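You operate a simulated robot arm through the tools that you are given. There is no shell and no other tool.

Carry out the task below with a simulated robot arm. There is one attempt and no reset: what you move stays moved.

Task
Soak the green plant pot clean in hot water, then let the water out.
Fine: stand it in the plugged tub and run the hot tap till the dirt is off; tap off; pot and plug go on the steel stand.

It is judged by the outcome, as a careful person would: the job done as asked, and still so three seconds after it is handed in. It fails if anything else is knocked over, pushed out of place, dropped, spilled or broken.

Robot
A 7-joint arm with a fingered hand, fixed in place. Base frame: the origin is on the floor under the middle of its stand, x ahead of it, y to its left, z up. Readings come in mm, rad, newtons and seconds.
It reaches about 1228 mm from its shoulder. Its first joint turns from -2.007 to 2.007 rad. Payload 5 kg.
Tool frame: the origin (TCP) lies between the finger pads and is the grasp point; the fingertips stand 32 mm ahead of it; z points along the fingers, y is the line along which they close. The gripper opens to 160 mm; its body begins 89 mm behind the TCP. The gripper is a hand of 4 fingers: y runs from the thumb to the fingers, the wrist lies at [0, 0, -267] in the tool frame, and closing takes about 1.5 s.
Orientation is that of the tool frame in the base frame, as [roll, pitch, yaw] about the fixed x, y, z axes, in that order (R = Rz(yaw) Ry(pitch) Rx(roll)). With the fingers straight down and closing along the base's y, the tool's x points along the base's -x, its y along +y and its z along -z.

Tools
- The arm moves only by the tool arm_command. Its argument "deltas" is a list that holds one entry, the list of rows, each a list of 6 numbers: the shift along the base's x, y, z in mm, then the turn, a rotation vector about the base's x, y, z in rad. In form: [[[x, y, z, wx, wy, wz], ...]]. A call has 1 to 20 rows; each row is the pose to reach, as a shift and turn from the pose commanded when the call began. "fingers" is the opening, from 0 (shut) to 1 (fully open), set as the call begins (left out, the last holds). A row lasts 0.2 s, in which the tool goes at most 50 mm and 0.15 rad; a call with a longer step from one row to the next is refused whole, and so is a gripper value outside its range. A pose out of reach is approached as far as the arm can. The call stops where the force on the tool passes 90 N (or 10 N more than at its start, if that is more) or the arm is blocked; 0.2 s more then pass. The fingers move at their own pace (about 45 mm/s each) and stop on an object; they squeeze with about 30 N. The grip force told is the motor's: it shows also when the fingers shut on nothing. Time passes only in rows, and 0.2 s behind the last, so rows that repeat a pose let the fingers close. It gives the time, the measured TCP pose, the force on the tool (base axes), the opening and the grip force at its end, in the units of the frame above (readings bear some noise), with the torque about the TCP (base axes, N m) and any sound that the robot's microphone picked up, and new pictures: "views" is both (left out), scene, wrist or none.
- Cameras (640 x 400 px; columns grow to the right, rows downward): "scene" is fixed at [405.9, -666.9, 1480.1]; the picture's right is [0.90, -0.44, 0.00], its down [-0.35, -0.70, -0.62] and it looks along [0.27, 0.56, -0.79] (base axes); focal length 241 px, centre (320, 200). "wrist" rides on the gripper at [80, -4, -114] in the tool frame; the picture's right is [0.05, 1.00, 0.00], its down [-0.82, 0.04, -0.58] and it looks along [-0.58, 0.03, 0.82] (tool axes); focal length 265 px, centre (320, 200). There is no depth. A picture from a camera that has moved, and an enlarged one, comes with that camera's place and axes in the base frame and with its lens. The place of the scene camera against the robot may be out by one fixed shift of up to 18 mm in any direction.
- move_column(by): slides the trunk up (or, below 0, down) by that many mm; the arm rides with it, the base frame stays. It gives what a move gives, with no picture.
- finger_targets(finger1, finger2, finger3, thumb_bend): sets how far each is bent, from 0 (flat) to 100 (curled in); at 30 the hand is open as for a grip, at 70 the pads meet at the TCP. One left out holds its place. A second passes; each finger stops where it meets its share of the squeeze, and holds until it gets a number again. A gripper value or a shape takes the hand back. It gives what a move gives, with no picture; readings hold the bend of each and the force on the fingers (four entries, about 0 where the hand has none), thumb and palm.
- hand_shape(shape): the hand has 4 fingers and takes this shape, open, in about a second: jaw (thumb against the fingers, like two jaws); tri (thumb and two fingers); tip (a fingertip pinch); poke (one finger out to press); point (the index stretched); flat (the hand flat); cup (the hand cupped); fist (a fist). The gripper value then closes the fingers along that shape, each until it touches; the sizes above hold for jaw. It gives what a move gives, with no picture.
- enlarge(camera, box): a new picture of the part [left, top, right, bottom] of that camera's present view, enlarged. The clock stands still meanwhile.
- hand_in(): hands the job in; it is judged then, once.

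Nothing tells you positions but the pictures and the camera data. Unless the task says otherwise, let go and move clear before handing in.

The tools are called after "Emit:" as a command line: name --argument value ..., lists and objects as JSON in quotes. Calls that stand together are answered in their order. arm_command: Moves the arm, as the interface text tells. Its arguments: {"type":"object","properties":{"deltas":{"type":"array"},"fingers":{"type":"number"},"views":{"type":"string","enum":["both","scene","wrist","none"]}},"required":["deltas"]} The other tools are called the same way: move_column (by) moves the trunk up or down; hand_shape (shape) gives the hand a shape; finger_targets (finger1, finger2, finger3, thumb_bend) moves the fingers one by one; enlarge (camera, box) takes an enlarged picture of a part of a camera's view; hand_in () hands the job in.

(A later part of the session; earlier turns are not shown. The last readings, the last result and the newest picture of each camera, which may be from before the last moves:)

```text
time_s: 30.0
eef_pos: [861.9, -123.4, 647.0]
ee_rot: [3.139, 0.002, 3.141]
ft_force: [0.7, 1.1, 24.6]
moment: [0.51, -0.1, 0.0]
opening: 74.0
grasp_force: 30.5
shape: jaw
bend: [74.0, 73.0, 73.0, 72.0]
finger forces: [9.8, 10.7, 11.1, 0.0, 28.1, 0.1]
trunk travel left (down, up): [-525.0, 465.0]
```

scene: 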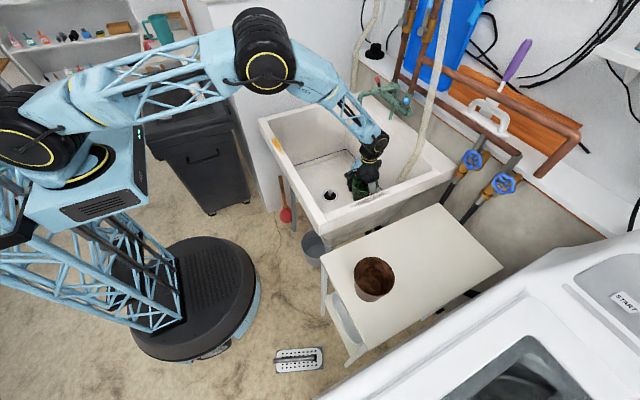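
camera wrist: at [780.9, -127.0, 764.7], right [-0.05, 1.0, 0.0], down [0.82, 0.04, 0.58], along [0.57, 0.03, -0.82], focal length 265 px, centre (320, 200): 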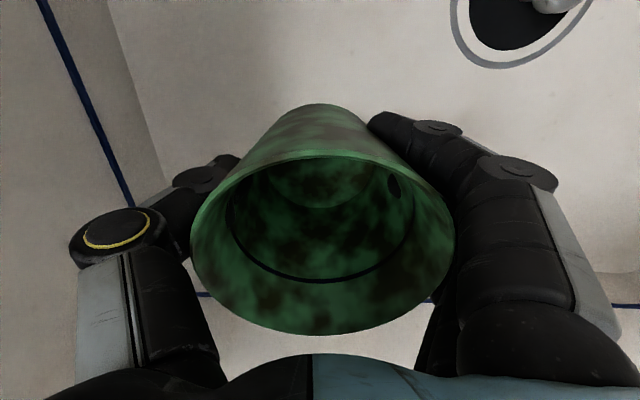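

The pot's base touches the tub floor (about 25 N up at TCP z 647). I ease up 2 mm to take off the load and open the hand.

Emit:
arm_command --deltas '[[[0, 0, 2, 0, 0, 0], [0, 0, 2, 0, 0, 0]]]' --fingers 0 --views "none"

Emit:
arm_command --deltas '[[[0, 0, 0, 0, 0, 0], [0, 0, 0, 0, 0, 0], [0, 0, 0, 0, 0, 0], [0, 0, 0, 0, 0, 0], [0, 0, 0, 0, 0, 0], [0, 0, 0, 0, 0, 0], [0, 0, 0, 0, 0, 0]]]' --fingers 0.92 --views "both"

```text
time_s: 30.6
eef_pos: [860.9, -122.5, 649.4]
ee_rot: [3.137, 0.0, -3.14]
ft_force: [5.9, -0.8, 19.9]
moment: [0.43, -0.21, -0.06]
opening: 73.6
grasp_force: 30.0
shape: jaw
bend: [74.0, 73.0, 73.0, 72.0]
finger forces: [8.7, 10.5, 11.7, 0.1, 28.3, 0.0]
trunk travel left (down, up): [-525.0, 465.0]
```

```text
time_s: 32.2
eef_pos: [861.6, -122.2, 647.1]
ee_rot: [3.138, -0.003, 3.141]
ft_force: [-0.1, 0.4, 0.6]
moment: [-0.01, 0.01, -0.01]
opening: 147.0
grasp_force: 0.1
shape: jaw
bend: [45.0, 45.0, 45.0, 14.0]
finger forces: [0.1, 0.1, 0.0, 0.0, 0.0, 0.1]
trunk travel left (down, up): [-525.0, 465.0]
camera wrist: at [780.4, -127.1, 760.6], right [-0.05, 1.0, 0.0], down [0.82, 0.04, 0.58], along [0.57, 0.03, -0.82], focal length 265 px, centre (320, 200)
```

scene: 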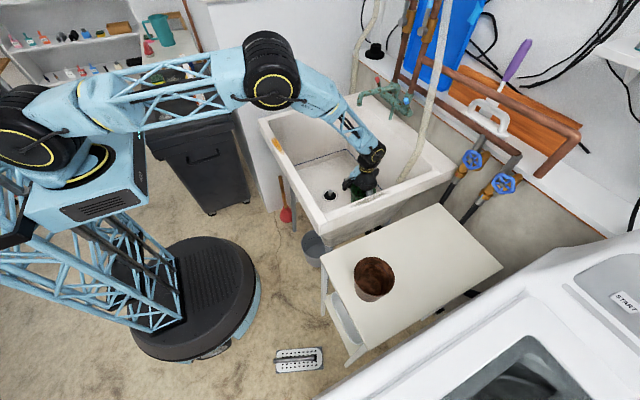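
wrist: 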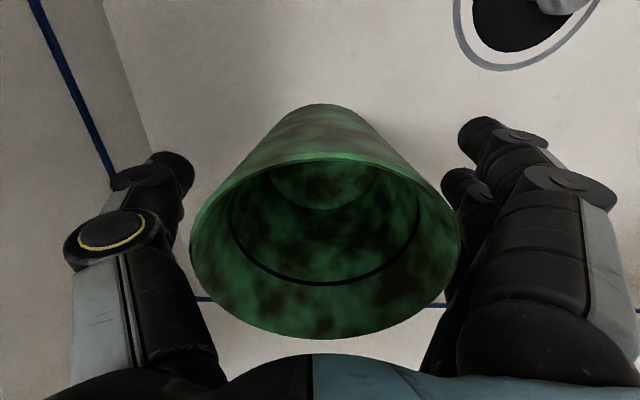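

The pot is standing free in the tub and the fingers clear it on both sides. I rise straight up out of the tub.

Emit:
arm_command --deltas '[[[0, 0, 8, 0, 0, 0], [0, 0, 20, 0, 0, 0], [0, 0, 40, 0, 0, 0], [0, 0, 65, 0, 0, 0], [0, 0, 95, 0, 0, 0], [0, 0, 130, 0, 0, 0], [0, 0, 170, 0, 0, 0], [0, 0, 210, 0, 0, 0], [0, 0, 250, 0, 0, 0], [0, 0, 290, 0, 0, 0], [0, 0, 330, 0, 0, 0], [0, 0, 370, 0, 0, 0], [0, 0, 400, 0, 0, 0]]]' --fingers 0.92 --views "both"

```text
time_s: 35.0
eef_pos: [858.7, -120.2, 1048.5]
ee_rot: [3.137, -0.005, -3.141]
ft_force: [0.0, -0.5, 0.9]
moment: [-0.01, 0.0, -0.01]
opening: 147.2
grasp_force: 0.0
shape: jaw
bend: [45.0, 45.0, 45.0, 14.0]
finger forces: [0.1, 0.0, 0.0, 0.0, 0.0, 0.0]
trunk travel left (down, up): [-525.0, 465.0]
camera wrist: at [779.1, -126.0, 1162.1], right [-0.05, 1.0, 0.0], down [0.82, 0.04, 0.58], along [0.57, 0.03, -0.82], focal length 265 px, centre (320, 200)
```

scene: 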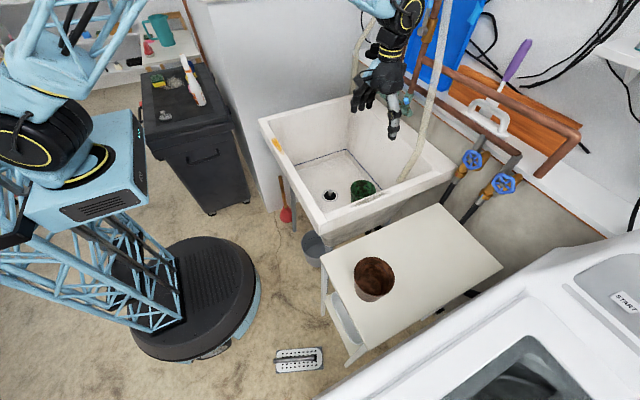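
wrist: 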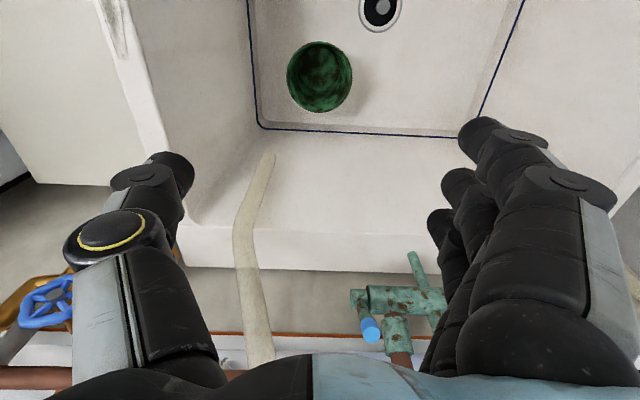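

The pot stands upright in the tub, clear of the plug. Next is the hot tap: I move up and over for a close look at the red lever.

Emit:
arm_command --deltas '[[[0, 0, 40, 0, 0, 0], [0, 0, 85, 0, 0, 0], [10, 40, 90, 0, 0, 0], [22, 80, 90, 0, 0, 0], [34, 120, 90, 0, 0, 0], [46, 160, 90, 0, 0, 0], [58, 200, 90, 0, 0, 0], [70, 225, 90, 0, 0, 0], [80, 237, 85, 0, 0, 0], [80, 237, 85, 0, 0, 0]]]' --fingers 1 --views "both"

Emit:
enlarge --camera "wrist" --box '[200, 120, 400, 280]'

```text
time_s: 37.2
eef_pos: [941.6, 116.1, 1132.1]
ee_rot: [3.137, -0.002, 3.141]
ft_force: [-0.7, 0.3, -0.4]
moment: [-0.03, -0.01, 0.0]
opening: 159.8
grasp_force: 0.1
shape: jaw
bend: [30.0, 30.0, 30.0, 30.0]
finger forces: [0.0, 0.0, 0.1, 0.0, 0.0, 0.0]
trunk travel left (down, up): [-525.0, 465.0]
camera wrist: at [860.8, 110.1, 1245.6], right [-0.05, 1.0, 0.0], down [0.82, 0.04, 0.58], along [0.57, 0.03, -0.82], focal length 265 px, centre (320, 200)
```

scene: 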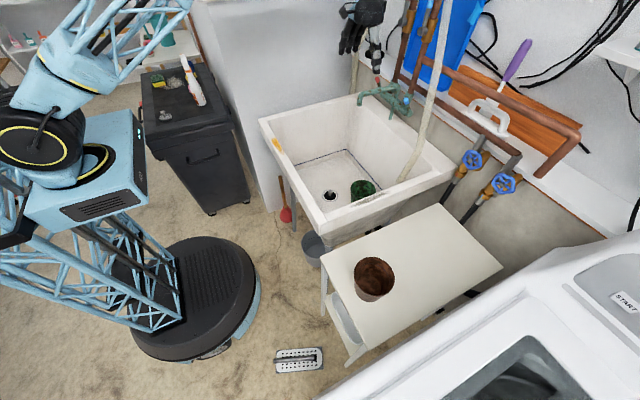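
wrist: 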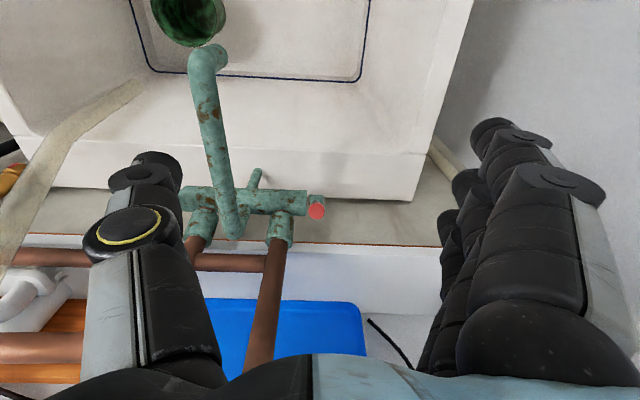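

```text
2.50 times, centred on (300, 200) of wrist
camera zoom: at [860.8, 110.1, 1245.6], right [-0.05, 1.0, 0.0], down [0.82, 0.04, 0.58], along [0.57, 0.03, -0.82], focal length 664 px, centre (370, 200)
```

zoom: 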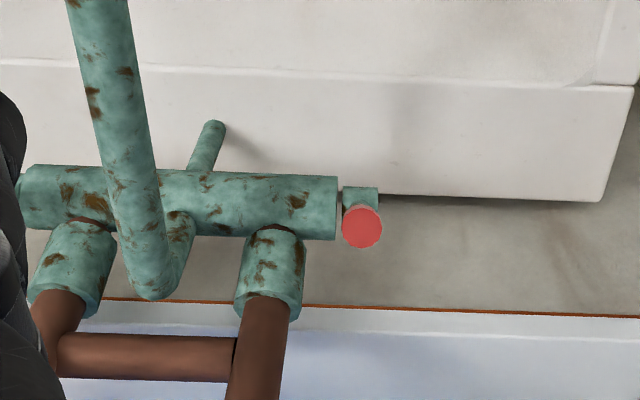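

The hot lever stands on the end collar at y ≈ 115, leaning about 30° toward me, with its cap at about [1032, 115, 1020]; it should swing about the body's y axis. I'll preshape a narrow thumb–middle finger pinch (so the thumb clears the spout), tilt the hand to line up with the lever, and hover above it.

Emit:
finger_targets --finger1 30 --finger2 52 --finger3 30 --thumb_bend 55

Emit:
arm_command --deltas '[[[4, 0, 0, 0, -0.1, 0], [10, 0, -4, 0, -0.2, 0], [18, -1, -10, 0, -0.3, 0], [26, -1, -18, 0, -0.4, 0], [36, -1, -30, 0, -0.5, 0], [46, -1, -46, 0, -0.61, 0], [46, -1, -46, 0, -0.61, 0]]]' --views "both"

```text
time_s: 38.2
eef_pos: [941.5, 115.5, 1131.8]
ee_rot: [3.138, -0.002, -3.141]
ft_force: [-0.1, 0.9, -0.2]
moment: [0.02, 0.0, 0.0]
opening: 121.2
grasp_force: 0.1
shape: fingers
bend: [30.0, 52.0, 30.0, 55.0]
finger forces: [0.1, 0.1, 0.0, 0.1, 0.0, 0.1]
trunk travel left (down, up): [-525.0, 465.0]
```

```text
time_s: 39.8
eef_pos: [987.0, 113.5, 1085.5]
ee_rot: [3.137, 0.609, -3.14]
ft_force: [0.5, 0.7, -0.8]
moment: [-0.05, 0.01, -0.01]
opening: 121.6
grasp_force: 0.0
shape: fingers
bend: [30.0, 52.0, 30.0, 55.0]
finger forces: [0.0, 0.0, 0.0, 0.0, 0.1, 0.0]
trunk travel left (down, up): [-525.0, 465.0]
camera wrist: at [855.3, 108.1, 1133.3], right [-0.04, 1.0, -0.03], down [0.34, 0.04, 0.94], along [0.94, 0.03, -0.34], focal length 265 px, centre (320, 200)
```

scene: 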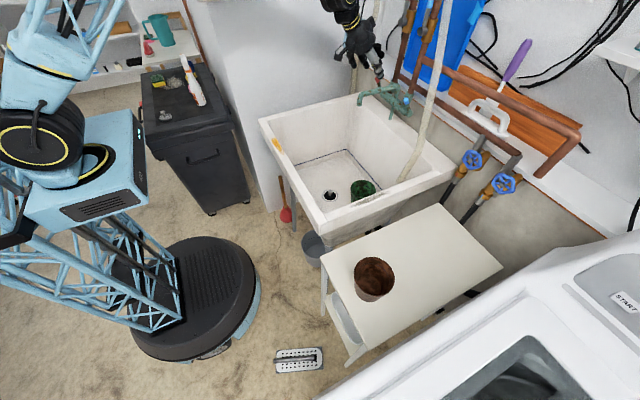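
wrist: 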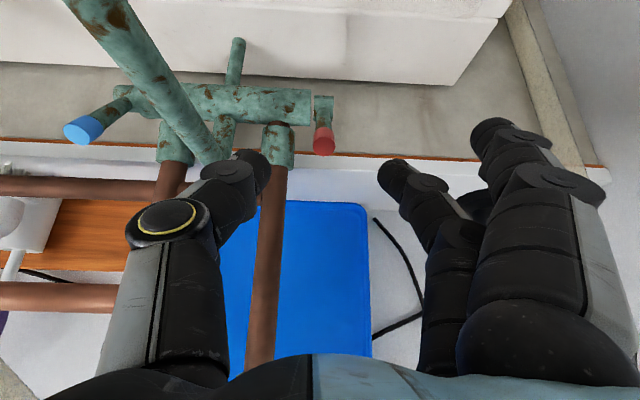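

The cap lies midway between thumb and middle finger; it triangulates to [1032, 115.5, 1020]. I narrow the pinch slightly and slide along the lever's axis so the fingertips straddle the cap.

Emit:
finger_targets --finger2 57 --thumb_bend 60

Emit:
arm_command --deltas '[[[7, 1, -10, 0, 0, 0], [14, 2, -20, 0, 0, 0], [21, 2, -30, 0, 0, 0], [28, 2, -40, 0, 0, 0], [36, 2, -51, 0, 0, 0], [36, 2, -51, 0, 0, 0]]]' --views "both"

```text
time_s: 40.8
eef_pos: [985.4, 113.0, 1086.1]
ee_rot: [3.137, 0.607, 3.141]
ft_force: [1.0, -0.7, -0.1]
moment: [0.03, 0.0, -0.02]
opening: 111.7
grasp_force: 0.0
shape: fingers
bend: [30.0, 56.0, 30.0, 60.0]
finger forces: [0.0, 0.1, 0.0, 0.0, 0.0, 0.1]
trunk travel left (down, up): [-525.0, 465.0]
```

```text
time_s: 42.2
eef_pos: [1024.3, 115.7, 1035.4]
ee_rot: [3.137, 0.607, 3.14]
ft_force: [0.2, -0.2, 0.2]
moment: [-0.02, -0.01, -0.02]
opening: 111.3
grasp_force: 0.0
shape: fingers
bend: [30.0, 56.0, 30.0, 60.0]
finger forces: [0.0, 0.0, 0.0, 0.0, 0.0, 0.1]
trunk travel left (down, up): [-525.0, 465.0]
camera wrist: at [891.8, 110.5, 1083.0], right [-0.04, 1.0, -0.03], down [0.34, 0.04, 0.94], along [0.94, 0.03, -0.34], focal length 265 px, centre (320, 200)
```

scene: 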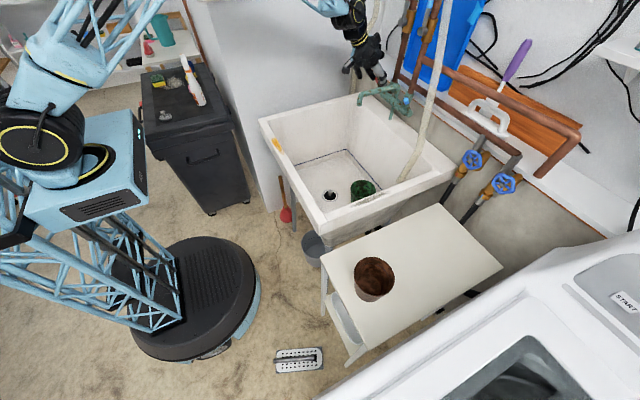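
wrist: 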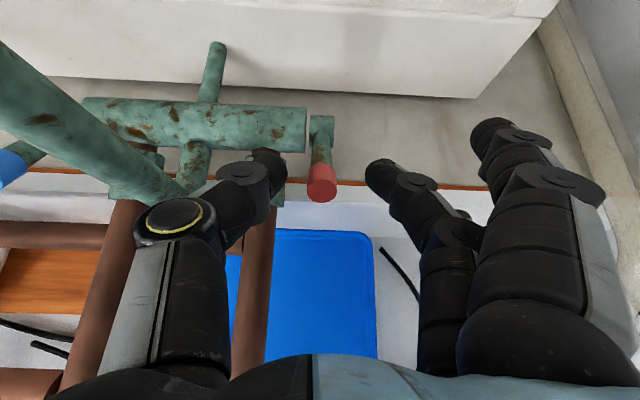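

The cap sits between the thumb tip and middle fingertip with nothing else touching. I close the two onto it.

Emit:
finger_targets --finger2 76 --thumb_bend 74

Emit:
enlarge --camera "wrist" --box '[180, 20, 500, 300]'

```text
time_s: 43.2
eef_pos: [1023.3, 114.1, 1036.3]
ee_rot: [3.136, 0.607, -3.141]
ft_force: [3.4, -2.6, -5.3]
moment: [-0.05, -0.01, -0.02]
opening: 95.0
grasp_force: 8.5
shape: fingers
bend: [30.0, 69.0, 30.0, 69.0]
finger forces: [0.0, 7.4, 0.0, 0.0, 10.0, 0.0]
trunk travel left (down, up): [-525.0, 465.0]
```

```text
1.43 times, centred on (340, 160) of wrist
camera zoom: at [892.2, 109.9, 1082.3], right [-0.04, 1.0, -0.03], down [0.34, 0.04, 0.94], along [0.94, 0.03, -0.34], focal length 379 px, centre (291, 257)
```

zoom: 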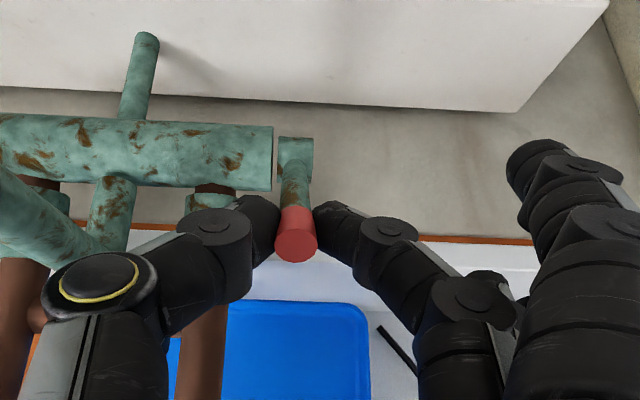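

The cap is pinched (7–10 N on each side). I try pulling the lever gently toward me along its arc, about 15°, watching force, sound and spout.

Emit:
arm_command --deltas '[[[-3, 0, -2, 0, 0, 0], [-6, 0, -4, 0, 0, 0], [-10, 0, -7, 0, 0, 0], [-14, 0, -11, 0, 0, 0], [-14, 0, -11, 0, 0, 0]]]' --views "both"

```text
time_s: 44.4
eef_pos: [1009.8, 116.8, 1023.8]
ee_rot: [3.139, 0.609, 3.141]
ft_force: [2.1, -6.0, -0.9]
moment: [-0.1, -0.11, -0.08]
opening: 96.2
grasp_force: 9.1
shape: fingers
bend: [30.0, 70.0, 30.0, 69.0]
finger forces: [0.0, 6.5, 0.0, 0.1, 12.7, 0.0]
trunk travel left (down, up): [-525.0, 465.0]
camera wrist: at [878.0, 111.2, 1071.1], right [-0.04, 1.0, -0.03], down [0.34, 0.04, 0.94], along [0.94, 0.03, -0.34], focal length 265 px, centre (320, 200)
```

scene: 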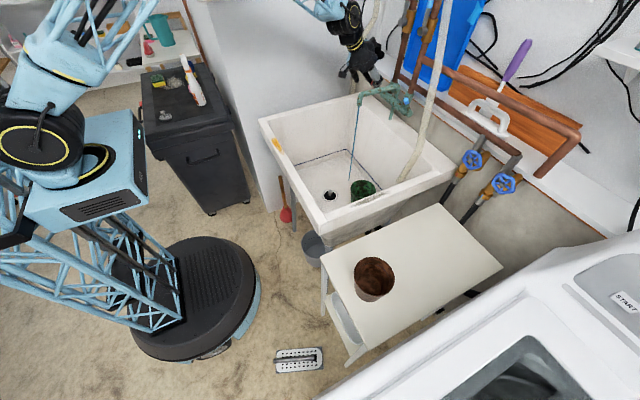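
wrist: 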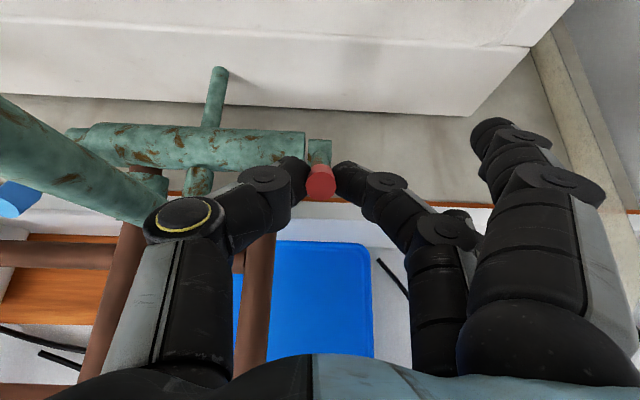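

Pulling forward opens it: a thin stream now falls from the spout. I open it further along the arc, watching the force.

Emit:
arm_command --deltas '[[[-3, 0, -3, 0, 0, 0], [-6, 0, -7, 0, 0, 0], [-9, 0, -11, 0, 0, 0], [-12, 0, -16, 0, 0, 0], [-14, 0, -20, 0, 0, 0], [-14, 0, -20, 0, 0, 0]]]' --views "both"

```text
time_s: 45.8
eef_pos: [995.3, 116.7, 1004.2]
ee_rot: [3.134, 0.607, 3.141]
ft_force: [6.3, -5.6, -0.8]
moment: [-0.07, -0.14, -0.05]
opening: 96.4
grasp_force: 9.5
shape: fingers
bend: [30.0, 70.0, 30.0, 69.0]
finger forces: [0.0, 6.8, 0.1, 0.1, 11.8, 0.0]
trunk travel left (down, up): [-525.0, 465.0]
camera wrist: at [864.3, 111.1, 1051.2], right [-0.04, 1.0, -0.03], down [0.34, 0.04, 0.94], along [0.94, 0.03, -0.34], focal length 265 px, centre (320, 200)
```

scene: 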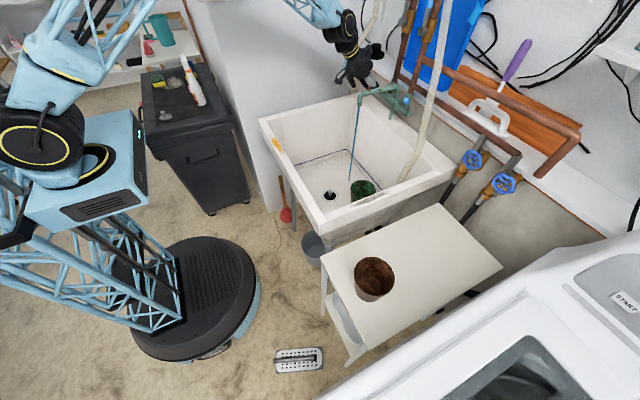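
wrist: 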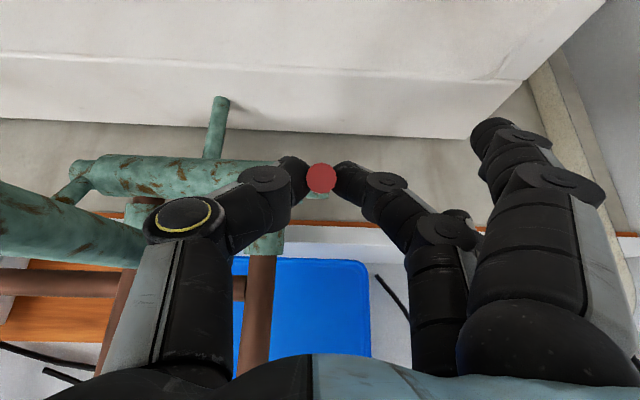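

Emit:
enlarge --camera "scene" --box '[300, 80, 420, 210]'

```text
3.08 times, centred on (360, 145) of scene
camera zoom: at [405.9, -666.9, 1480.1], right [0.9, -0.44, 0.0], down [-0.35, -0.7, -0.62], along [0.27, 0.56, -0.79], focal length 740 px, centre (197, 369)
```

zoom: 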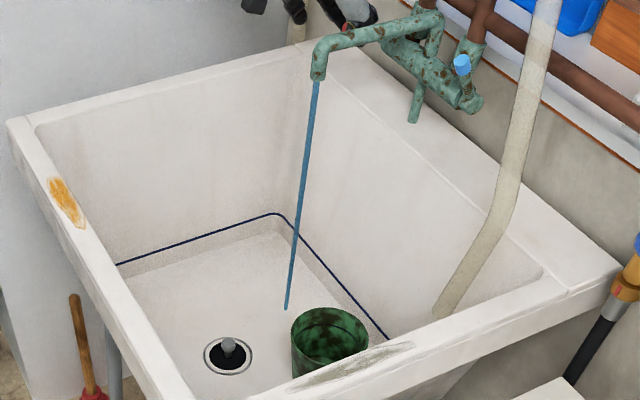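

A steady stream runs into the tub. I hold here and wait to see how the level rises and whether the plug holds.

Emit:
arm_command --deltas '[[[0, 0, 0, 0, 0, 0], [0, 0, 0, 0, 0, 0], [0, 0, 0, 0, 0, 0], [0, 0, 0, 0, 0, 0], [0, 0, 0, 0, 0, 0], [0, 0, 0, 0, 0, 0], [0, 0, 0, 0, 0, 0], [0, 0, 0, 0, 0, 0], [0, 0, 0, 0, 0, 0], [0, 0, 0, 0, 0, 0], [0, 0, 0, 0, 0, 0], [0, 0, 0, 0, 0, 0], [0, 0, 0, 0, 0, 0], [0, 0, 0, 0, 0, 0], [0, 0, 0, 0, 0, 0], [0, 0, 0, 0, 0, 0], [0, 0, 0, 0, 0, 0], [0, 0, 0, 0, 0, 0], [0, 0, 0, 0, 0, 0], [0, 0, 0, 0, 0, 0]]]' --views "none"

Emit:
enlarge --camera "scene" --box '[300, 80, 420, 210]'

```text
time_s: 50.0
eef_pos: [995.1, 116.1, 1002.9]
ee_rot: [3.139, 0.607, 3.142]
ft_force: [6.4, -3.2, -1.7]
moment: [-0.05, -0.15, -0.07]
opening: 96.5
grasp_force: 9.1
shape: fingers
bend: [30.0, 70.0, 30.0, 69.0]
finger forces: [0.0, 7.3, 0.0, 0.0, 10.7, 0.0]
trunk travel left (down, up): [-525.0, 465.0]
```

```text
3.08 times, centred on (360, 145) of scene
camera zoom: at [405.9, -666.9, 1480.1], right [0.9, -0.44, 0.0], down [-0.35, -0.7, -0.62], along [0.27, 0.56, -0.79], focal length 740 px, centre (197, 369)
```

zoom: 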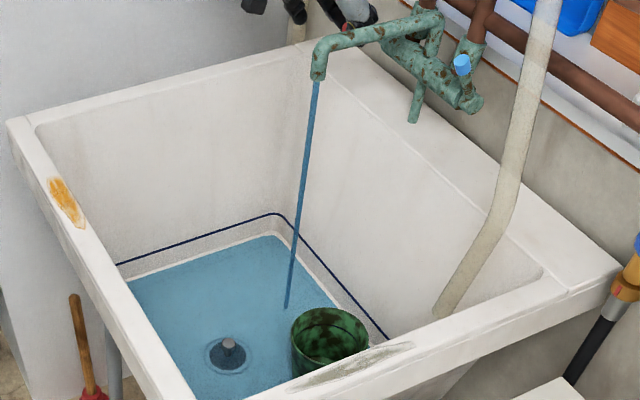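

The tub is filling and the plug holds. I keep waiting, checking the level and the dirt on the pot.

Emit:
arm_command --deltas '[[[0, 0, 0, 0, 0, 0], [0, 0, 0, 0, 0, 0], [0, 0, 0, 0, 0, 0], [0, 0, 0, 0, 0, 0], [0, 0, 0, 0, 0, 0], [0, 0, 0, 0, 0, 0], [0, 0, 0, 0, 0, 0], [0, 0, 0, 0, 0, 0], [0, 0, 0, 0, 0, 0], [0, 0, 0, 0, 0, 0], [0, 0, 0, 0, 0, 0], [0, 0, 0, 0, 0, 0], [0, 0, 0, 0, 0, 0], [0, 0, 0, 0, 0, 0], [0, 0, 0, 0, 0, 0], [0, 0, 0, 0, 0, 0], [0, 0, 0, 0, 0, 0], [0, 0, 0, 0, 0, 0], [0, 0, 0, 0, 0, 0], [0, 0, 0, 0, 0, 0]]]' --views "none"

Emit:
enlarge --camera "scene" --box '[300, 80, 420, 210]'

```text
time_s: 54.2
eef_pos: [995.8, 116.7, 1003.9]
ee_rot: [3.139, 0.608, 3.141]
ft_force: [5.6, -3.0, -0.8]
moment: [0.0, -0.11, -0.04]
opening: 96.1
grasp_force: 9.1
shape: fingers
bend: [30.0, 70.0, 30.0, 69.0]
finger forces: [0.0, 7.5, 0.0, 0.1, 10.5, 0.0]
trunk travel left (down, up): [-525.0, 465.0]
```

```text
3.08 times, centred on (360, 145) of scene
camera zoom: at [405.9, -666.9, 1480.1], right [0.9, -0.44, 0.0], down [-0.35, -0.7, -0.62], along [0.27, 0.56, -0.79], focal length 740 px, centre (197, 369)
```

zoom: 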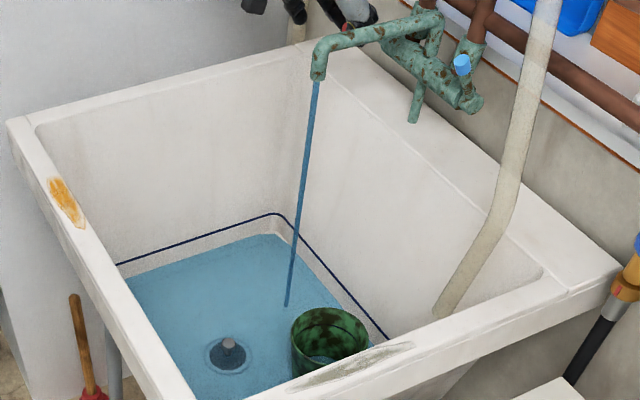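

The level is rising slowly and water is in the pot too. I open the lever a bit more to speed it up and go on waiting.

Emit:
arm_command --deltas '[[[-2, 0, -5, 0, 0, 0], [-4, 0, -10, 0, 0, 0], [-5, 0, -15, 0, 0, 0], [-5, 0, -15, 0, 0, 0], [-5, 0, -15, 0, 0, 0], [-5, 0, -15, 0, 0, 0], [-5, 0, -15, 0, 0, 0], [-5, 0, -15, 0, 0, 0], [-5, 0, -15, 0, 0, 0], [-5, 0, -15, 0, 0, 0], [-5, 0, -15, 0, 0, 0], [-5, 0, -15, 0, 0, 0], [-5, 0, -15, 0, 0, 0], [-5, 0, -15, 0, 0, 0], [-5, 0, -15, 0, 0, 0], [-5, 0, -15, 0, 0, 0], [-5, 0, -15, 0, 0, 0], [-5, 0, -15, 0, 0, 0], [-5, 0, -15, 0, 0, 0], [-5, 0, -15, 0, 0, 0]]]' --views "wrist"

Emit:
enlarge --camera "scene" --box '[300, 80, 420, 210]'

```text
time_s: 58.4
eef_pos: [990.9, 115.6, 988.7]
ee_rot: [3.139, 0.608, -3.141]
ft_force: [6.9, -1.4, 0.8]
moment: [-0.04, -0.17, 0.02]
opening: 95.8
grasp_force: 8.7
shape: fingers
bend: [30.0, 70.0, 30.0, 69.0]
finger forces: [0.0, 8.2, 0.1, 0.1, 9.3, 0.1]
trunk travel left (down, up): [-525.0, 465.0]
camera wrist: at [859.5, 110.8, 1035.7], right [-0.04, 1.0, -0.03], down [0.34, 0.04, 0.94], along [0.94, 0.03, -0.34], focal length 265 px, centre (320, 200)
```

wrist: 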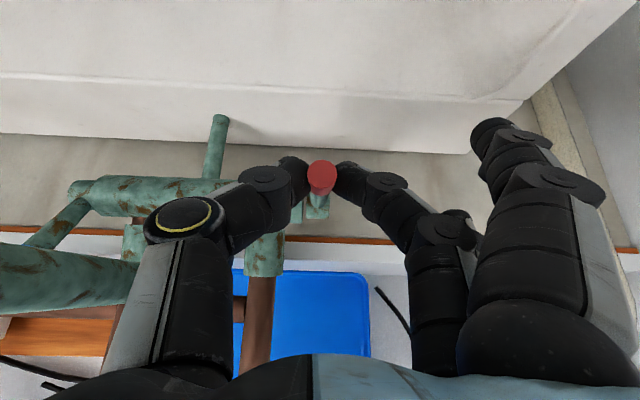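

```text
3.08 times, centred on (360, 145) of scene
camera zoom: at [405.9, -666.9, 1480.1], right [0.9, -0.44, 0.0], down [-0.35, -0.7, -0.62], along [0.27, 0.56, -0.79], focal length 740 px, centre (197, 369)
```

zoom: 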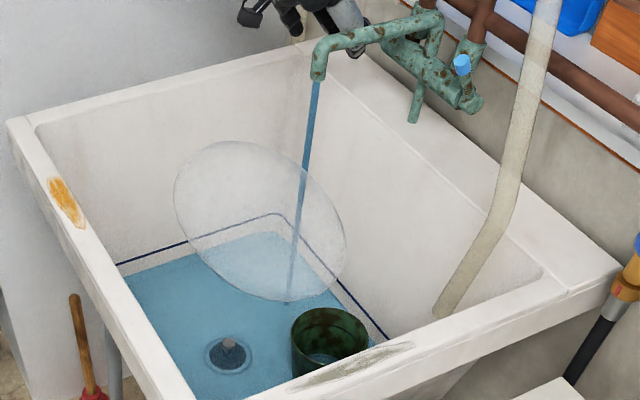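

A wisp of steam shows the water is hot, and the stream is thicker. I wait on.

Emit:
arm_command --deltas '[[[0, 0, 0, 0, 0, 0], [0, 0, 0, 0, 0, 0], [0, 0, 0, 0, 0, 0], [0, 0, 0, 0, 0, 0], [0, 0, 0, 0, 0, 0], [0, 0, 0, 0, 0, 0], [0, 0, 0, 0, 0, 0], [0, 0, 0, 0, 0, 0], [0, 0, 0, 0, 0, 0], [0, 0, 0, 0, 0, 0], [0, 0, 0, 0, 0, 0], [0, 0, 0, 0, 0, 0], [0, 0, 0, 0, 0, 0], [0, 0, 0, 0, 0, 0], [0, 0, 0, 0, 0, 0], [0, 0, 0, 0, 0, 0], [0, 0, 0, 0, 0, 0], [0, 0, 0, 0, 0, 0], [0, 0, 0, 0, 0, 0], [0, 0, 0, 0, 0, 0]]]' --views "none"

Emit:
enlarge --camera "scene" --box '[300, 80, 420, 210]'

Emit:
enlarge --camera "scene" --box '[335, 165, 395, 215]'

```text
time_s: 62.6
eef_pos: [990.7, 115.4, 987.6]
ee_rot: [3.139, 0.607, 3.141]
ft_force: [7.1, -1.0, 0.8]
moment: [-0.02, -0.18, 0.03]
opening: 95.7
grasp_force: 8.7
shape: fingers
bend: [30.0, 70.0, 30.0, 69.0]
finger forces: [0.0, 8.2, 0.0, 0.0, 9.4, 0.0]
trunk travel left (down, up): [-525.0, 465.0]
```

```text
3.08 times, centred on (360, 145) of scene
camera zoom: at [405.9, -666.9, 1480.1], right [0.9, -0.44, 0.0], down [-0.35, -0.7, -0.62], along [0.27, 0.56, -0.79], focal length 740 px, centre (197, 369)
```

zoom: 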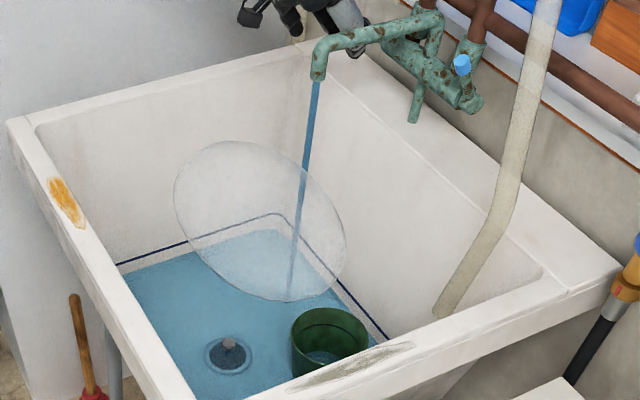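

```text
8.00 times, centred on (365, 190) of scene
camera zoom: at [405.9, -666.9, 1480.1], right [0.9, -0.44, 0.0], down [-0.35, -0.7, -0.62], along [0.27, 0.56, -0.79], focal length 1925 px, centre (-40, 280)
```

zoom: 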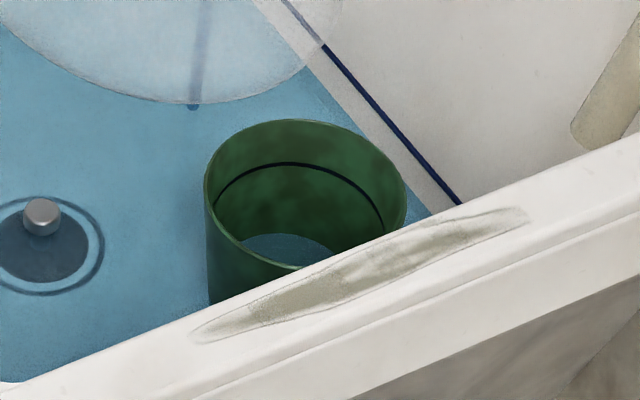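

The dirt is fading fast, and the water is still below the blue line. A few more seconds.

Emit:
arm_command --deltas '[[[0, 0, 0, 0, 0, 0], [0, 0, 0, 0, 0, 0], [0, 0, 0, 0, 0, 0], [0, 0, 0, 0, 0, 0], [0, 0, 0, 0, 0, 0], [0, 0, 0, 0, 0, 0], [0, 0, 0, 0, 0, 0], [0, 0, 0, 0, 0, 0], [0, 0, 0, 0, 0, 0], [0, 0, 0, 0, 0, 0], [0, 0, 0, 0, 0, 0], [0, 0, 0, 0, 0, 0], [0, 0, 0, 0, 0, 0], [0, 0, 0, 0, 0, 0], [0, 0, 0, 0, 0, 0], [0, 0, 0, 0, 0, 0], [0, 0, 0, 0, 0, 0], [0, 0, 0, 0, 0, 0], [0, 0, 0, 0, 0, 0], [0, 0, 0, 0, 0, 0]]]' --views "none"

Emit:
enlarge --camera "scene" --box '[300, 80, 420, 210]'

Emit:
enlarge --camera "scene" --box '[335, 165, 395, 215]'

```text
time_s: 66.8
eef_pos: [990.8, 116.2, 988.4]
ee_rot: [3.139, 0.607, 3.141]
ft_force: [6.8, -0.7, 0.2]
moment: [-0.01, -0.15, -0.01]
opening: 96.0
grasp_force: 9.0
shape: fingers
bend: [30.0, 70.0, 30.0, 69.0]
finger forces: [0.0, 8.3, 0.0, 0.0, 9.4, 0.0]
trunk travel left (down, up): [-525.0, 465.0]
```

```text
3.08 times, centred on (360, 145) of scene
camera zoom: at [405.9, -666.9, 1480.1], right [0.9, -0.44, 0.0], down [-0.35, -0.7, -0.62], along [0.27, 0.56, -0.79], focal length 740 px, centre (197, 369)
```

zoom: 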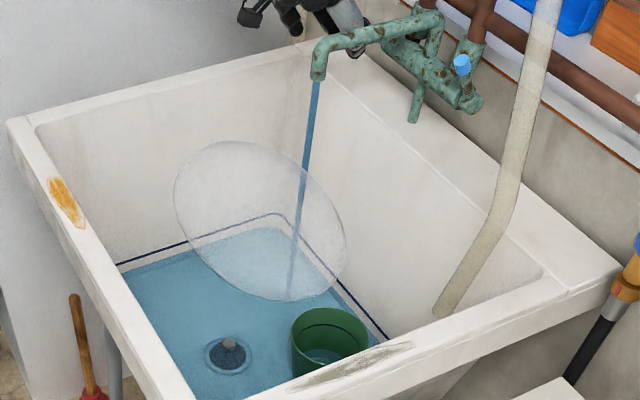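

```text
8.00 times, centred on (365, 190) of scene
camera zoom: at [405.9, -666.9, 1480.1], right [0.9, -0.44, 0.0], down [-0.35, -0.7, -0.62], along [0.27, 0.56, -0.79], focal length 1925 px, centre (-40, 280)
```

zoom: 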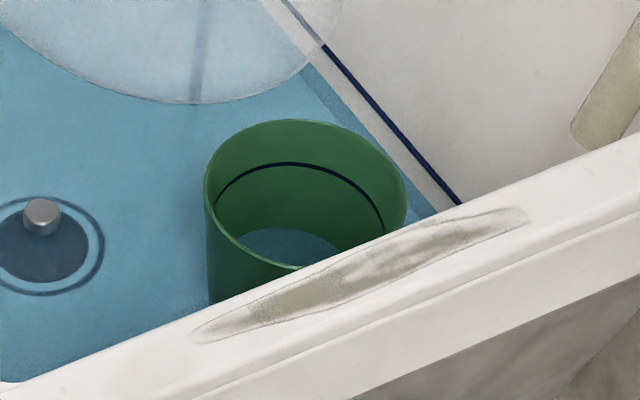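

The pot already looks clean; I let it soak a few seconds more to be sure no trace of dirt remains.

Emit:
arm_command --deltas '[[[0, 0, 0, 0, 0, 0], [0, 0, 0, 0, 0, 0], [0, 0, 0, 0, 0, 0], [0, 0, 0, 0, 0, 0], [0, 0, 0, 0, 0, 0], [0, 0, 0, 0, 0, 0], [0, 0, 0, 0, 0, 0], [0, 0, 0, 0, 0, 0], [0, 0, 0, 0, 0, 0], [0, 0, 0, 0, 0, 0], [0, 0, 0, 0, 0, 0], [0, 0, 0, 0, 0, 0], [0, 0, 0, 0, 0, 0], [0, 0, 0, 0, 0, 0], [0, 0, 0, 0, 0, 0], [0, 0, 0, 0, 0, 0]]]' --views "none"

Emit:
enlarge --camera "scene" --box '[300, 80, 420, 210]'

Emit:
enlarge --camera "scene" --box '[335, 165, 395, 215]'

```text
time_s: 70.2
eef_pos: [991.1, 115.0, 988.7]
ee_rot: [3.139, 0.608, -3.141]
ft_force: [7.5, -1.6, -0.9]
moment: [-0.04, -0.14, 0.0]
opening: 95.9
grasp_force: 8.5
shape: fingers
bend: [30.0, 70.0, 30.0, 69.0]
finger forces: [0.1, 8.3, 0.0, 0.0, 9.4, 0.0]
trunk travel left (down, up): [-525.0, 465.0]
```

```text
3.08 times, centred on (360, 145) of scene
camera zoom: at [405.9, -666.9, 1480.1], right [0.9, -0.44, 0.0], down [-0.35, -0.7, -0.62], along [0.27, 0.56, -0.79], focal length 740 px, centre (197, 369)
```

zoom: 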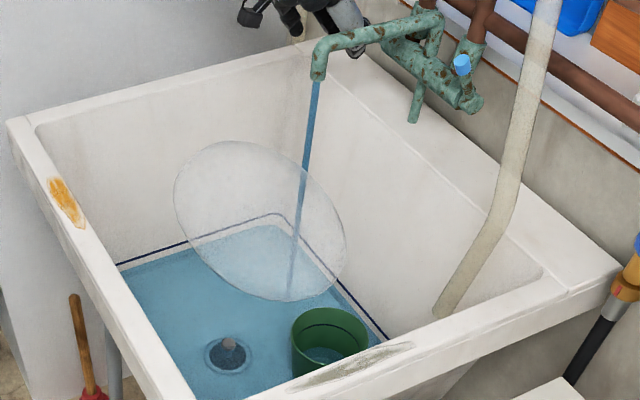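

```text
8.00 times, centred on (365, 190) of scene
camera zoom: at [405.9, -666.9, 1480.1], right [0.9, -0.44, 0.0], down [-0.35, -0.7, -0.62], along [0.27, 0.56, -0.79], focal length 1925 px, centre (-40, 280)
```

zoom: 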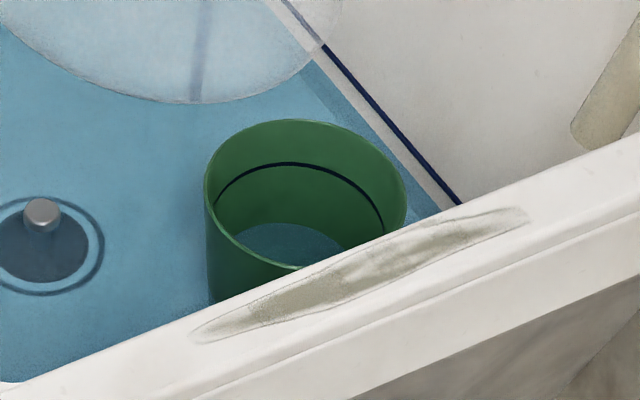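

The pot is fully clean. I turn the hot tap off by pushing the lever back along the same arc to its stop.

Emit:
arm_command --deltas '[[[1, 0, 5, 0, 0, 0], [3, 0, 10, 0, 0, 0], [5, 0, 15, 0, 0, 0], [7, 0, 19, 0, 0, 0], [10, 0, 24, 0, 0, 0], [13, 0, 28, 0, 0, 0], [16, 0, 32, 0, 0, 0], [19, 0, 35, 0, 0, 0], [23, 0, 39, 0, 0, 0], [27, 0, 42, 0, 0, 0], [30, 0, 44, 0, 0, 0], [33, 0, 46, 0, 0, 0], [36, 0, 48, 0, 0, 0], [36, 0, 48, 0, 0, 0]]]' --views "both"

Emit:
enlarge --camera "scene" --box '[300, 80, 420, 210]'

```text
time_s: 73.2
eef_pos: [1025.7, 115.6, 1037.4]
ee_rot: [3.137, 0.607, 3.141]
ft_force: [-8.3, -4.1, -5.1]
moment: [-0.04, 0.21, 0.02]
opening: 95.1
grasp_force: 8.3
shape: fingers
bend: [30.0, 70.0, 30.0, 69.0]
finger forces: [0.0, 6.9, 0.0, 0.0, 10.0, 0.1]
trunk travel left (down, up): [-525.0, 465.0]
camera wrist: at [894.5, 110.5, 1084.1], right [-0.04, 1.0, -0.03], down [0.34, 0.04, 0.94], along [0.94, 0.03, -0.34], focal length 265 px, centre (320, 200)
```

scene: 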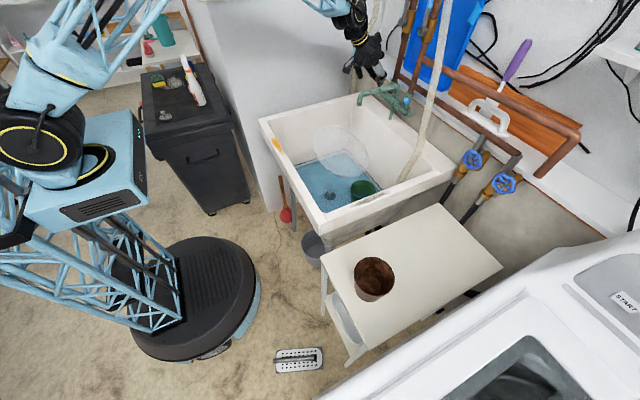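
wrist: 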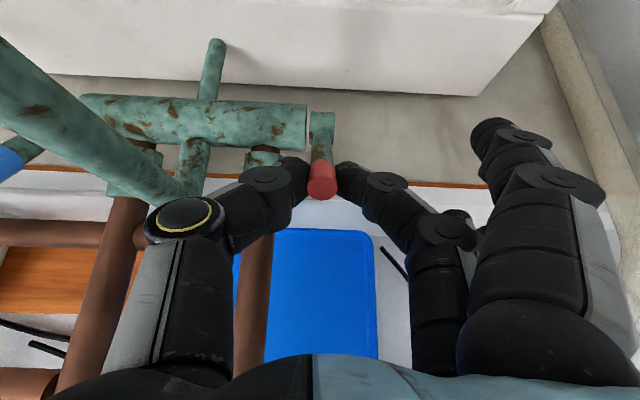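

```text
3.08 times, centred on (360, 145) of scene
camera zoom: at [405.9, -666.9, 1480.1], right [0.9, -0.44, 0.0], down [-0.35, -0.7, -0.62], along [0.27, 0.56, -0.79], focal length 740 px, centre (197, 369)
```

zoom: 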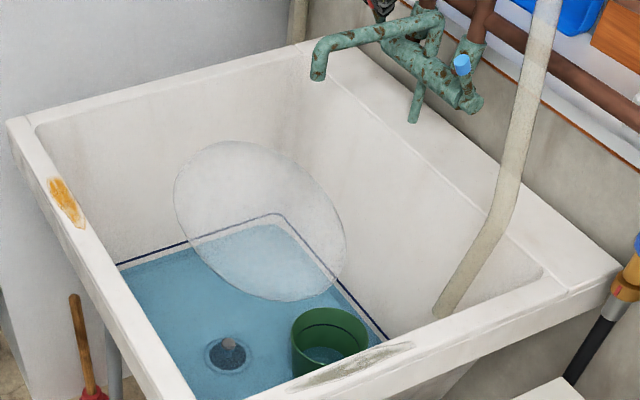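

The stream has stopped. I press 3 mm further to make sure the lever is really at its stop, then ease back before letting go.

Emit:
arm_command --deltas '[[[3, 0, 2, 0, 0, 0], [3, 0, 2, 0, 0, 0]]]' --views "none"

Emit:
arm_command --deltas '[[[-4, 0, -3, 0, 0, 0], [-4, 0, -3, 0, 0, 0]]]' --views "none"

Emit:
finger_targets --finger2 57 --thumb_bend 60

Emit:
enlarge --camera "wrist" --box '[180, 20, 500, 300]'

Emit:
enlarge --camera "scene" --box '[300, 80, 420, 210]'

```text
time_s: 73.8
eef_pos: [1029.7, 116.4, 1039.8]
ee_rot: [3.135, 0.608, -3.141]
ft_force: [1.2, -1.5, -1.1]
moment: [-0.02, 0.0, 0.0]
opening: 93.4
grasp_force: 6.0
shape: fingers
bend: [30.0, 71.0, 30.0, 71.0]
finger forces: [0.0, 5.1, 0.0, 0.0, 6.6, 0.0]
trunk travel left (down, up): [-525.0, 465.0]
```

```text
time_s: 74.4
eef_pos: [1026.1, 116.3, 1037.8]
ee_rot: [3.139, 0.609, -3.142]
ft_force: [0.7, -0.7, 1.5]
moment: [-0.01, -0.01, -0.01]
opening: 93.5
grasp_force: 7.0
shape: fingers
bend: [30.0, 71.0, 30.0, 71.0]
finger forces: [0.0, 6.5, 0.0, 0.0, 6.9, 0.0]
trunk travel left (down, up): [-525.0, 465.0]
```

```text
time_s: 75.4
eef_pos: [1024.8, 115.8, 1035.6]
ee_rot: [3.138, 0.606, 3.14]
ft_force: [0.1, 0.6, 0.2]
moment: [0.0, 0.02, 0.03]
opening: 110.8
grasp_force: 0.1
shape: fingers
bend: [30.0, 56.0, 30.0, 60.0]
finger forces: [0.1, 0.0, 0.0, 0.1, 0.0, 0.1]
trunk travel left (down, up): [-525.0, 465.0]
```

```text
1.43 times, centred on (340, 160) of wrist
camera zoom: at [893.7, 110.5, 1083.5], right [-0.04, 1.0, -0.03], down [0.34, 0.04, 0.94], along [0.94, 0.03, -0.34], focal length 379 px, centre (291, 257)
```

zoom: 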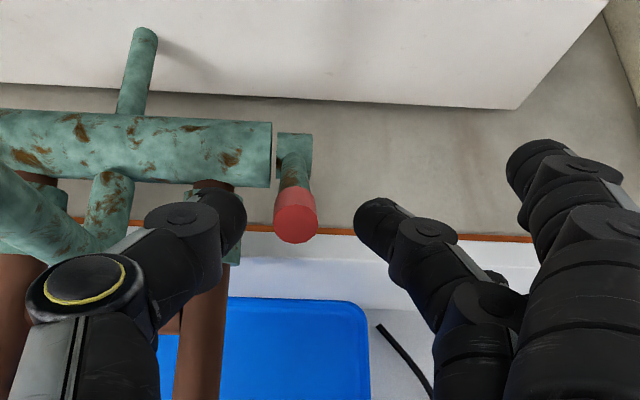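

```text
3.08 times, centred on (360, 145) of scene
camera zoom: at [405.9, -666.9, 1480.1], right [0.9, -0.44, 0.0], down [-0.35, -0.7, -0.62], along [0.27, 0.56, -0.79], focal length 740 px, centre (197, 369)
```

zoom: 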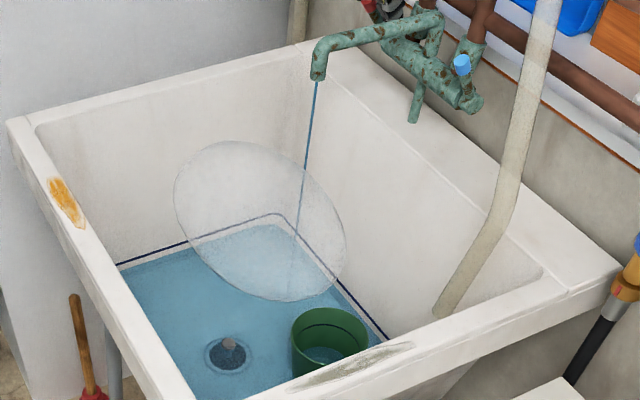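

A thin trickle remains: easing back pulled the lever slightly open again. I re-grip the cap and push it fully to its stop, then release without backing off.

Emit:
finger_targets --finger2 78 --thumb_bend 76

Emit:
arm_command --deltas '[[[2, 0, 1, 0, 0, 0], [4, 0, 2, 0, 0, 0], [6, 0, 3, 0, 0, 0], [8, 0, 4, 0, 0, 0], [8, 0, 4, 0, 0, 0]]]' --views "none"

Emit:
enlarge --camera "wrist" --box '[180, 20, 500, 300]'

Emit:
enlarge --camera "scene" --box '[300, 80, 420, 210]'

```text
time_s: 76.4
eef_pos: [1025.4, 115.8, 1036.3]
ee_rot: [3.137, 0.608, 3.14]
ft_force: [-0.2, -0.1, 0.7]
moment: [-0.04, 0.01, 0.0]
opening: 87.6
grasp_force: 0.0
shape: fingers
bend: [30.0, 72.0, 30.0, 74.0]
finger forces: [0.0, 0.1, 0.0, 0.0, 0.0, 0.0]
trunk travel left (down, up): [-525.0, 465.0]
```

```text
time_s: 77.6
eef_pos: [1033.1, 115.0, 1040.8]
ee_rot: [3.137, 0.608, -3.141]
ft_force: [-0.1, -0.7, 0.2]
moment: [-0.02, -0.04, -0.02]
opening: 87.9
grasp_force: 0.1
shape: fingers
bend: [30.0, 72.0, 30.0, 74.0]
finger forces: [0.1, 0.1, 0.0, 0.0, 0.1, 0.0]
trunk travel left (down, up): [-525.0, 465.0]
```

```text
1.43 times, centred on (340, 160) of wrist
camera zoom: at [902.3, 110.3, 1087.8], right [-0.04, 1.0, -0.03], down [0.34, 0.04, 0.94], along [0.94, 0.03, -0.34], focal length 379 px, centre (291, 257)
```

zoom: 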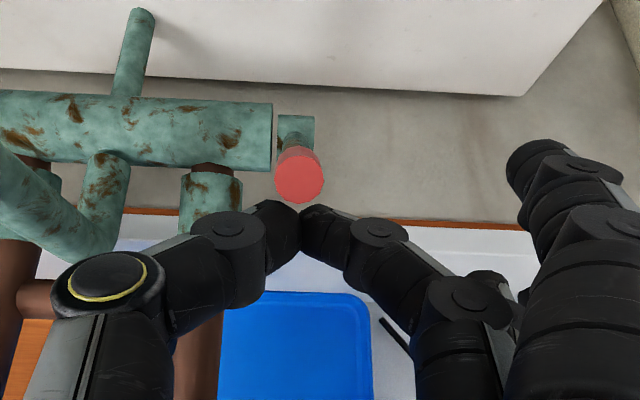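

```text
3.08 times, centred on (360, 145) of scene
camera zoom: at [405.9, -666.9, 1480.1], right [0.9, -0.44, 0.0], down [-0.35, -0.7, -0.62], along [0.27, 0.56, -0.79], focal length 740 px, centre (197, 369)
```

zoom: 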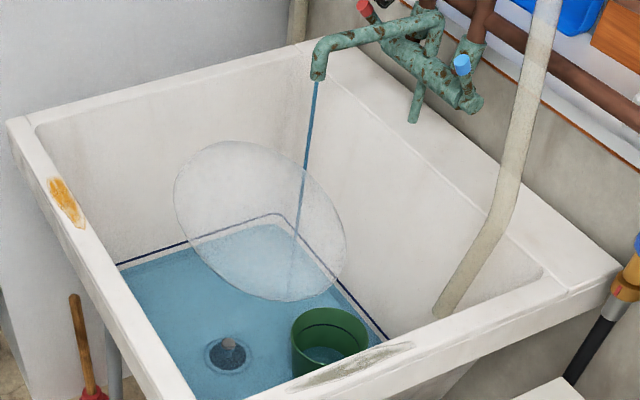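

The pinch closed behind the cap instead of on it, so the lever is still about 10° open (cap now near [1023, 116, 1013]). I lift clear, reopen the pinch and come back onto it properly.

Emit:
arm_command --deltas '[[[0, 0, 10, 0, 0, 0], [0, 0, 22, 0, 0, 0], [-2, 0, 36, 0, 0, 0], [-14, 0, 42, 0, 0, 0], [-30, 0, 42, 0, 0, 0], [-44, 0, 32, 0, 0, 0], [-48, 0, 30, 0, 0, 0], [-48, 0, 30, 0, 0, 0]]]' --views "none"

Emit:
finger_targets --finger2 56 --thumb_bend 59

Emit:
enlarge --camera "wrist" --box '[180, 20, 500, 300]'

```text
time_s: 79.4
eef_pos: [985.5, 114.3, 1070.8]
ee_rot: [3.14, 0.609, -3.141]
ft_force: [0.2, 0.3, -0.3]
moment: [-0.02, 0.02, 0.02]
opening: 87.7
grasp_force: 0.0
shape: fingers
bend: [30.0, 72.0, 30.0, 74.0]
finger forces: [0.0, 0.0, 0.1, 0.0, 0.0, 0.1]
trunk travel left (down, up): [-525.0, 465.0]
```

```text
time_s: 80.4
eef_pos: [985.1, 116.4, 1070.4]
ee_rot: [3.138, 0.607, -3.14]
ft_force: [0.5, 1.2, -0.1]
moment: [0.01, 0.0, 0.0]
opening: 112.7
grasp_force: 0.0
shape: fingers
bend: [30.0, 56.0, 30.0, 59.0]
finger forces: [0.0, 0.0, 0.0, 0.1, 0.1, 0.0]
trunk travel left (down, up): [-525.0, 465.0]
```

```text
1.43 times, centred on (340, 160) of wrist
camera zoom: at [853.6, 110.4, 1117.6], right [-0.04, 1.0, -0.03], down [0.34, 0.04, 0.94], along [0.94, 0.03, -0.34], focal length 379 px, centre (291, 257)
```

zoom: 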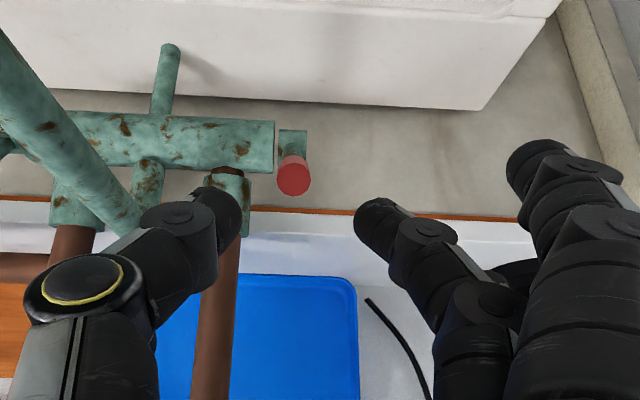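

The cap is confirmed at [1022, 116, 1013], centred between the fingertips. I go in along the lever and pinch deeper this time.

Emit:
arm_command --deltas '[[[6, 0, -10, 0, 0, 0], [13, 0, -20, 0, 0, 0], [20, 0, -30, 0, 0, 0], [26, 0, -40, 0, 0, 0], [33, 0, -50, 0, 0, 0], [33, 0, -50, 0, 0, 0]]]' --views "none"

Emit:
finger_targets --finger2 76 --thumb_bend 75

Emit:
enlarge --camera "wrist" --box '[180, 20, 500, 300]'

```text
time_s: 81.8
eef_pos: [1019.0, 116.0, 1019.9]
ee_rot: [3.138, 0.607, -3.141]
ft_force: [-0.7, 0.1, 0.4]
moment: [0.01, -0.07, 0.03]
opening: 112.7
grasp_force: 0.1
shape: fingers
bend: [30.0, 56.0, 30.0, 59.0]
finger forces: [0.0, 0.1, 0.1, 0.1, 0.0, 0.0]
trunk travel left (down, up): [-525.0, 465.0]
```

```text
time_s: 82.8
eef_pos: [1018.5, 116.4, 1018.6]
ee_rot: [3.138, 0.607, 3.141]
ft_force: [4.0, -4.6, -6.2]
moment: [-0.04, -0.01, -0.07]
opening: 95.2
grasp_force: 9.9
shape: fingers
bend: [30.0, 70.0, 30.0, 69.0]
finger forces: [0.0, 7.8, 0.1, 0.1, 12.0, 0.0]
trunk travel left (down, up): [-525.0, 465.0]
```

```text
1.43 times, centred on (340, 160) of wrist
camera zoom: at [887.6, 110.2, 1066.3], right [-0.04, 1.0, -0.03], down [0.34, 0.04, 0.94], along [0.94, 0.03, -0.34], focal length 379 px, centre (291, 257)
```

zoom: 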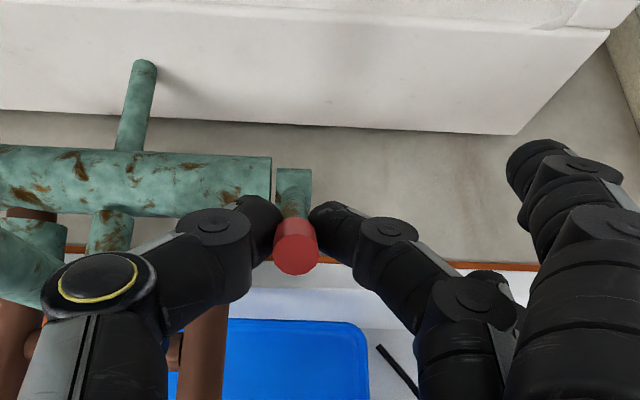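

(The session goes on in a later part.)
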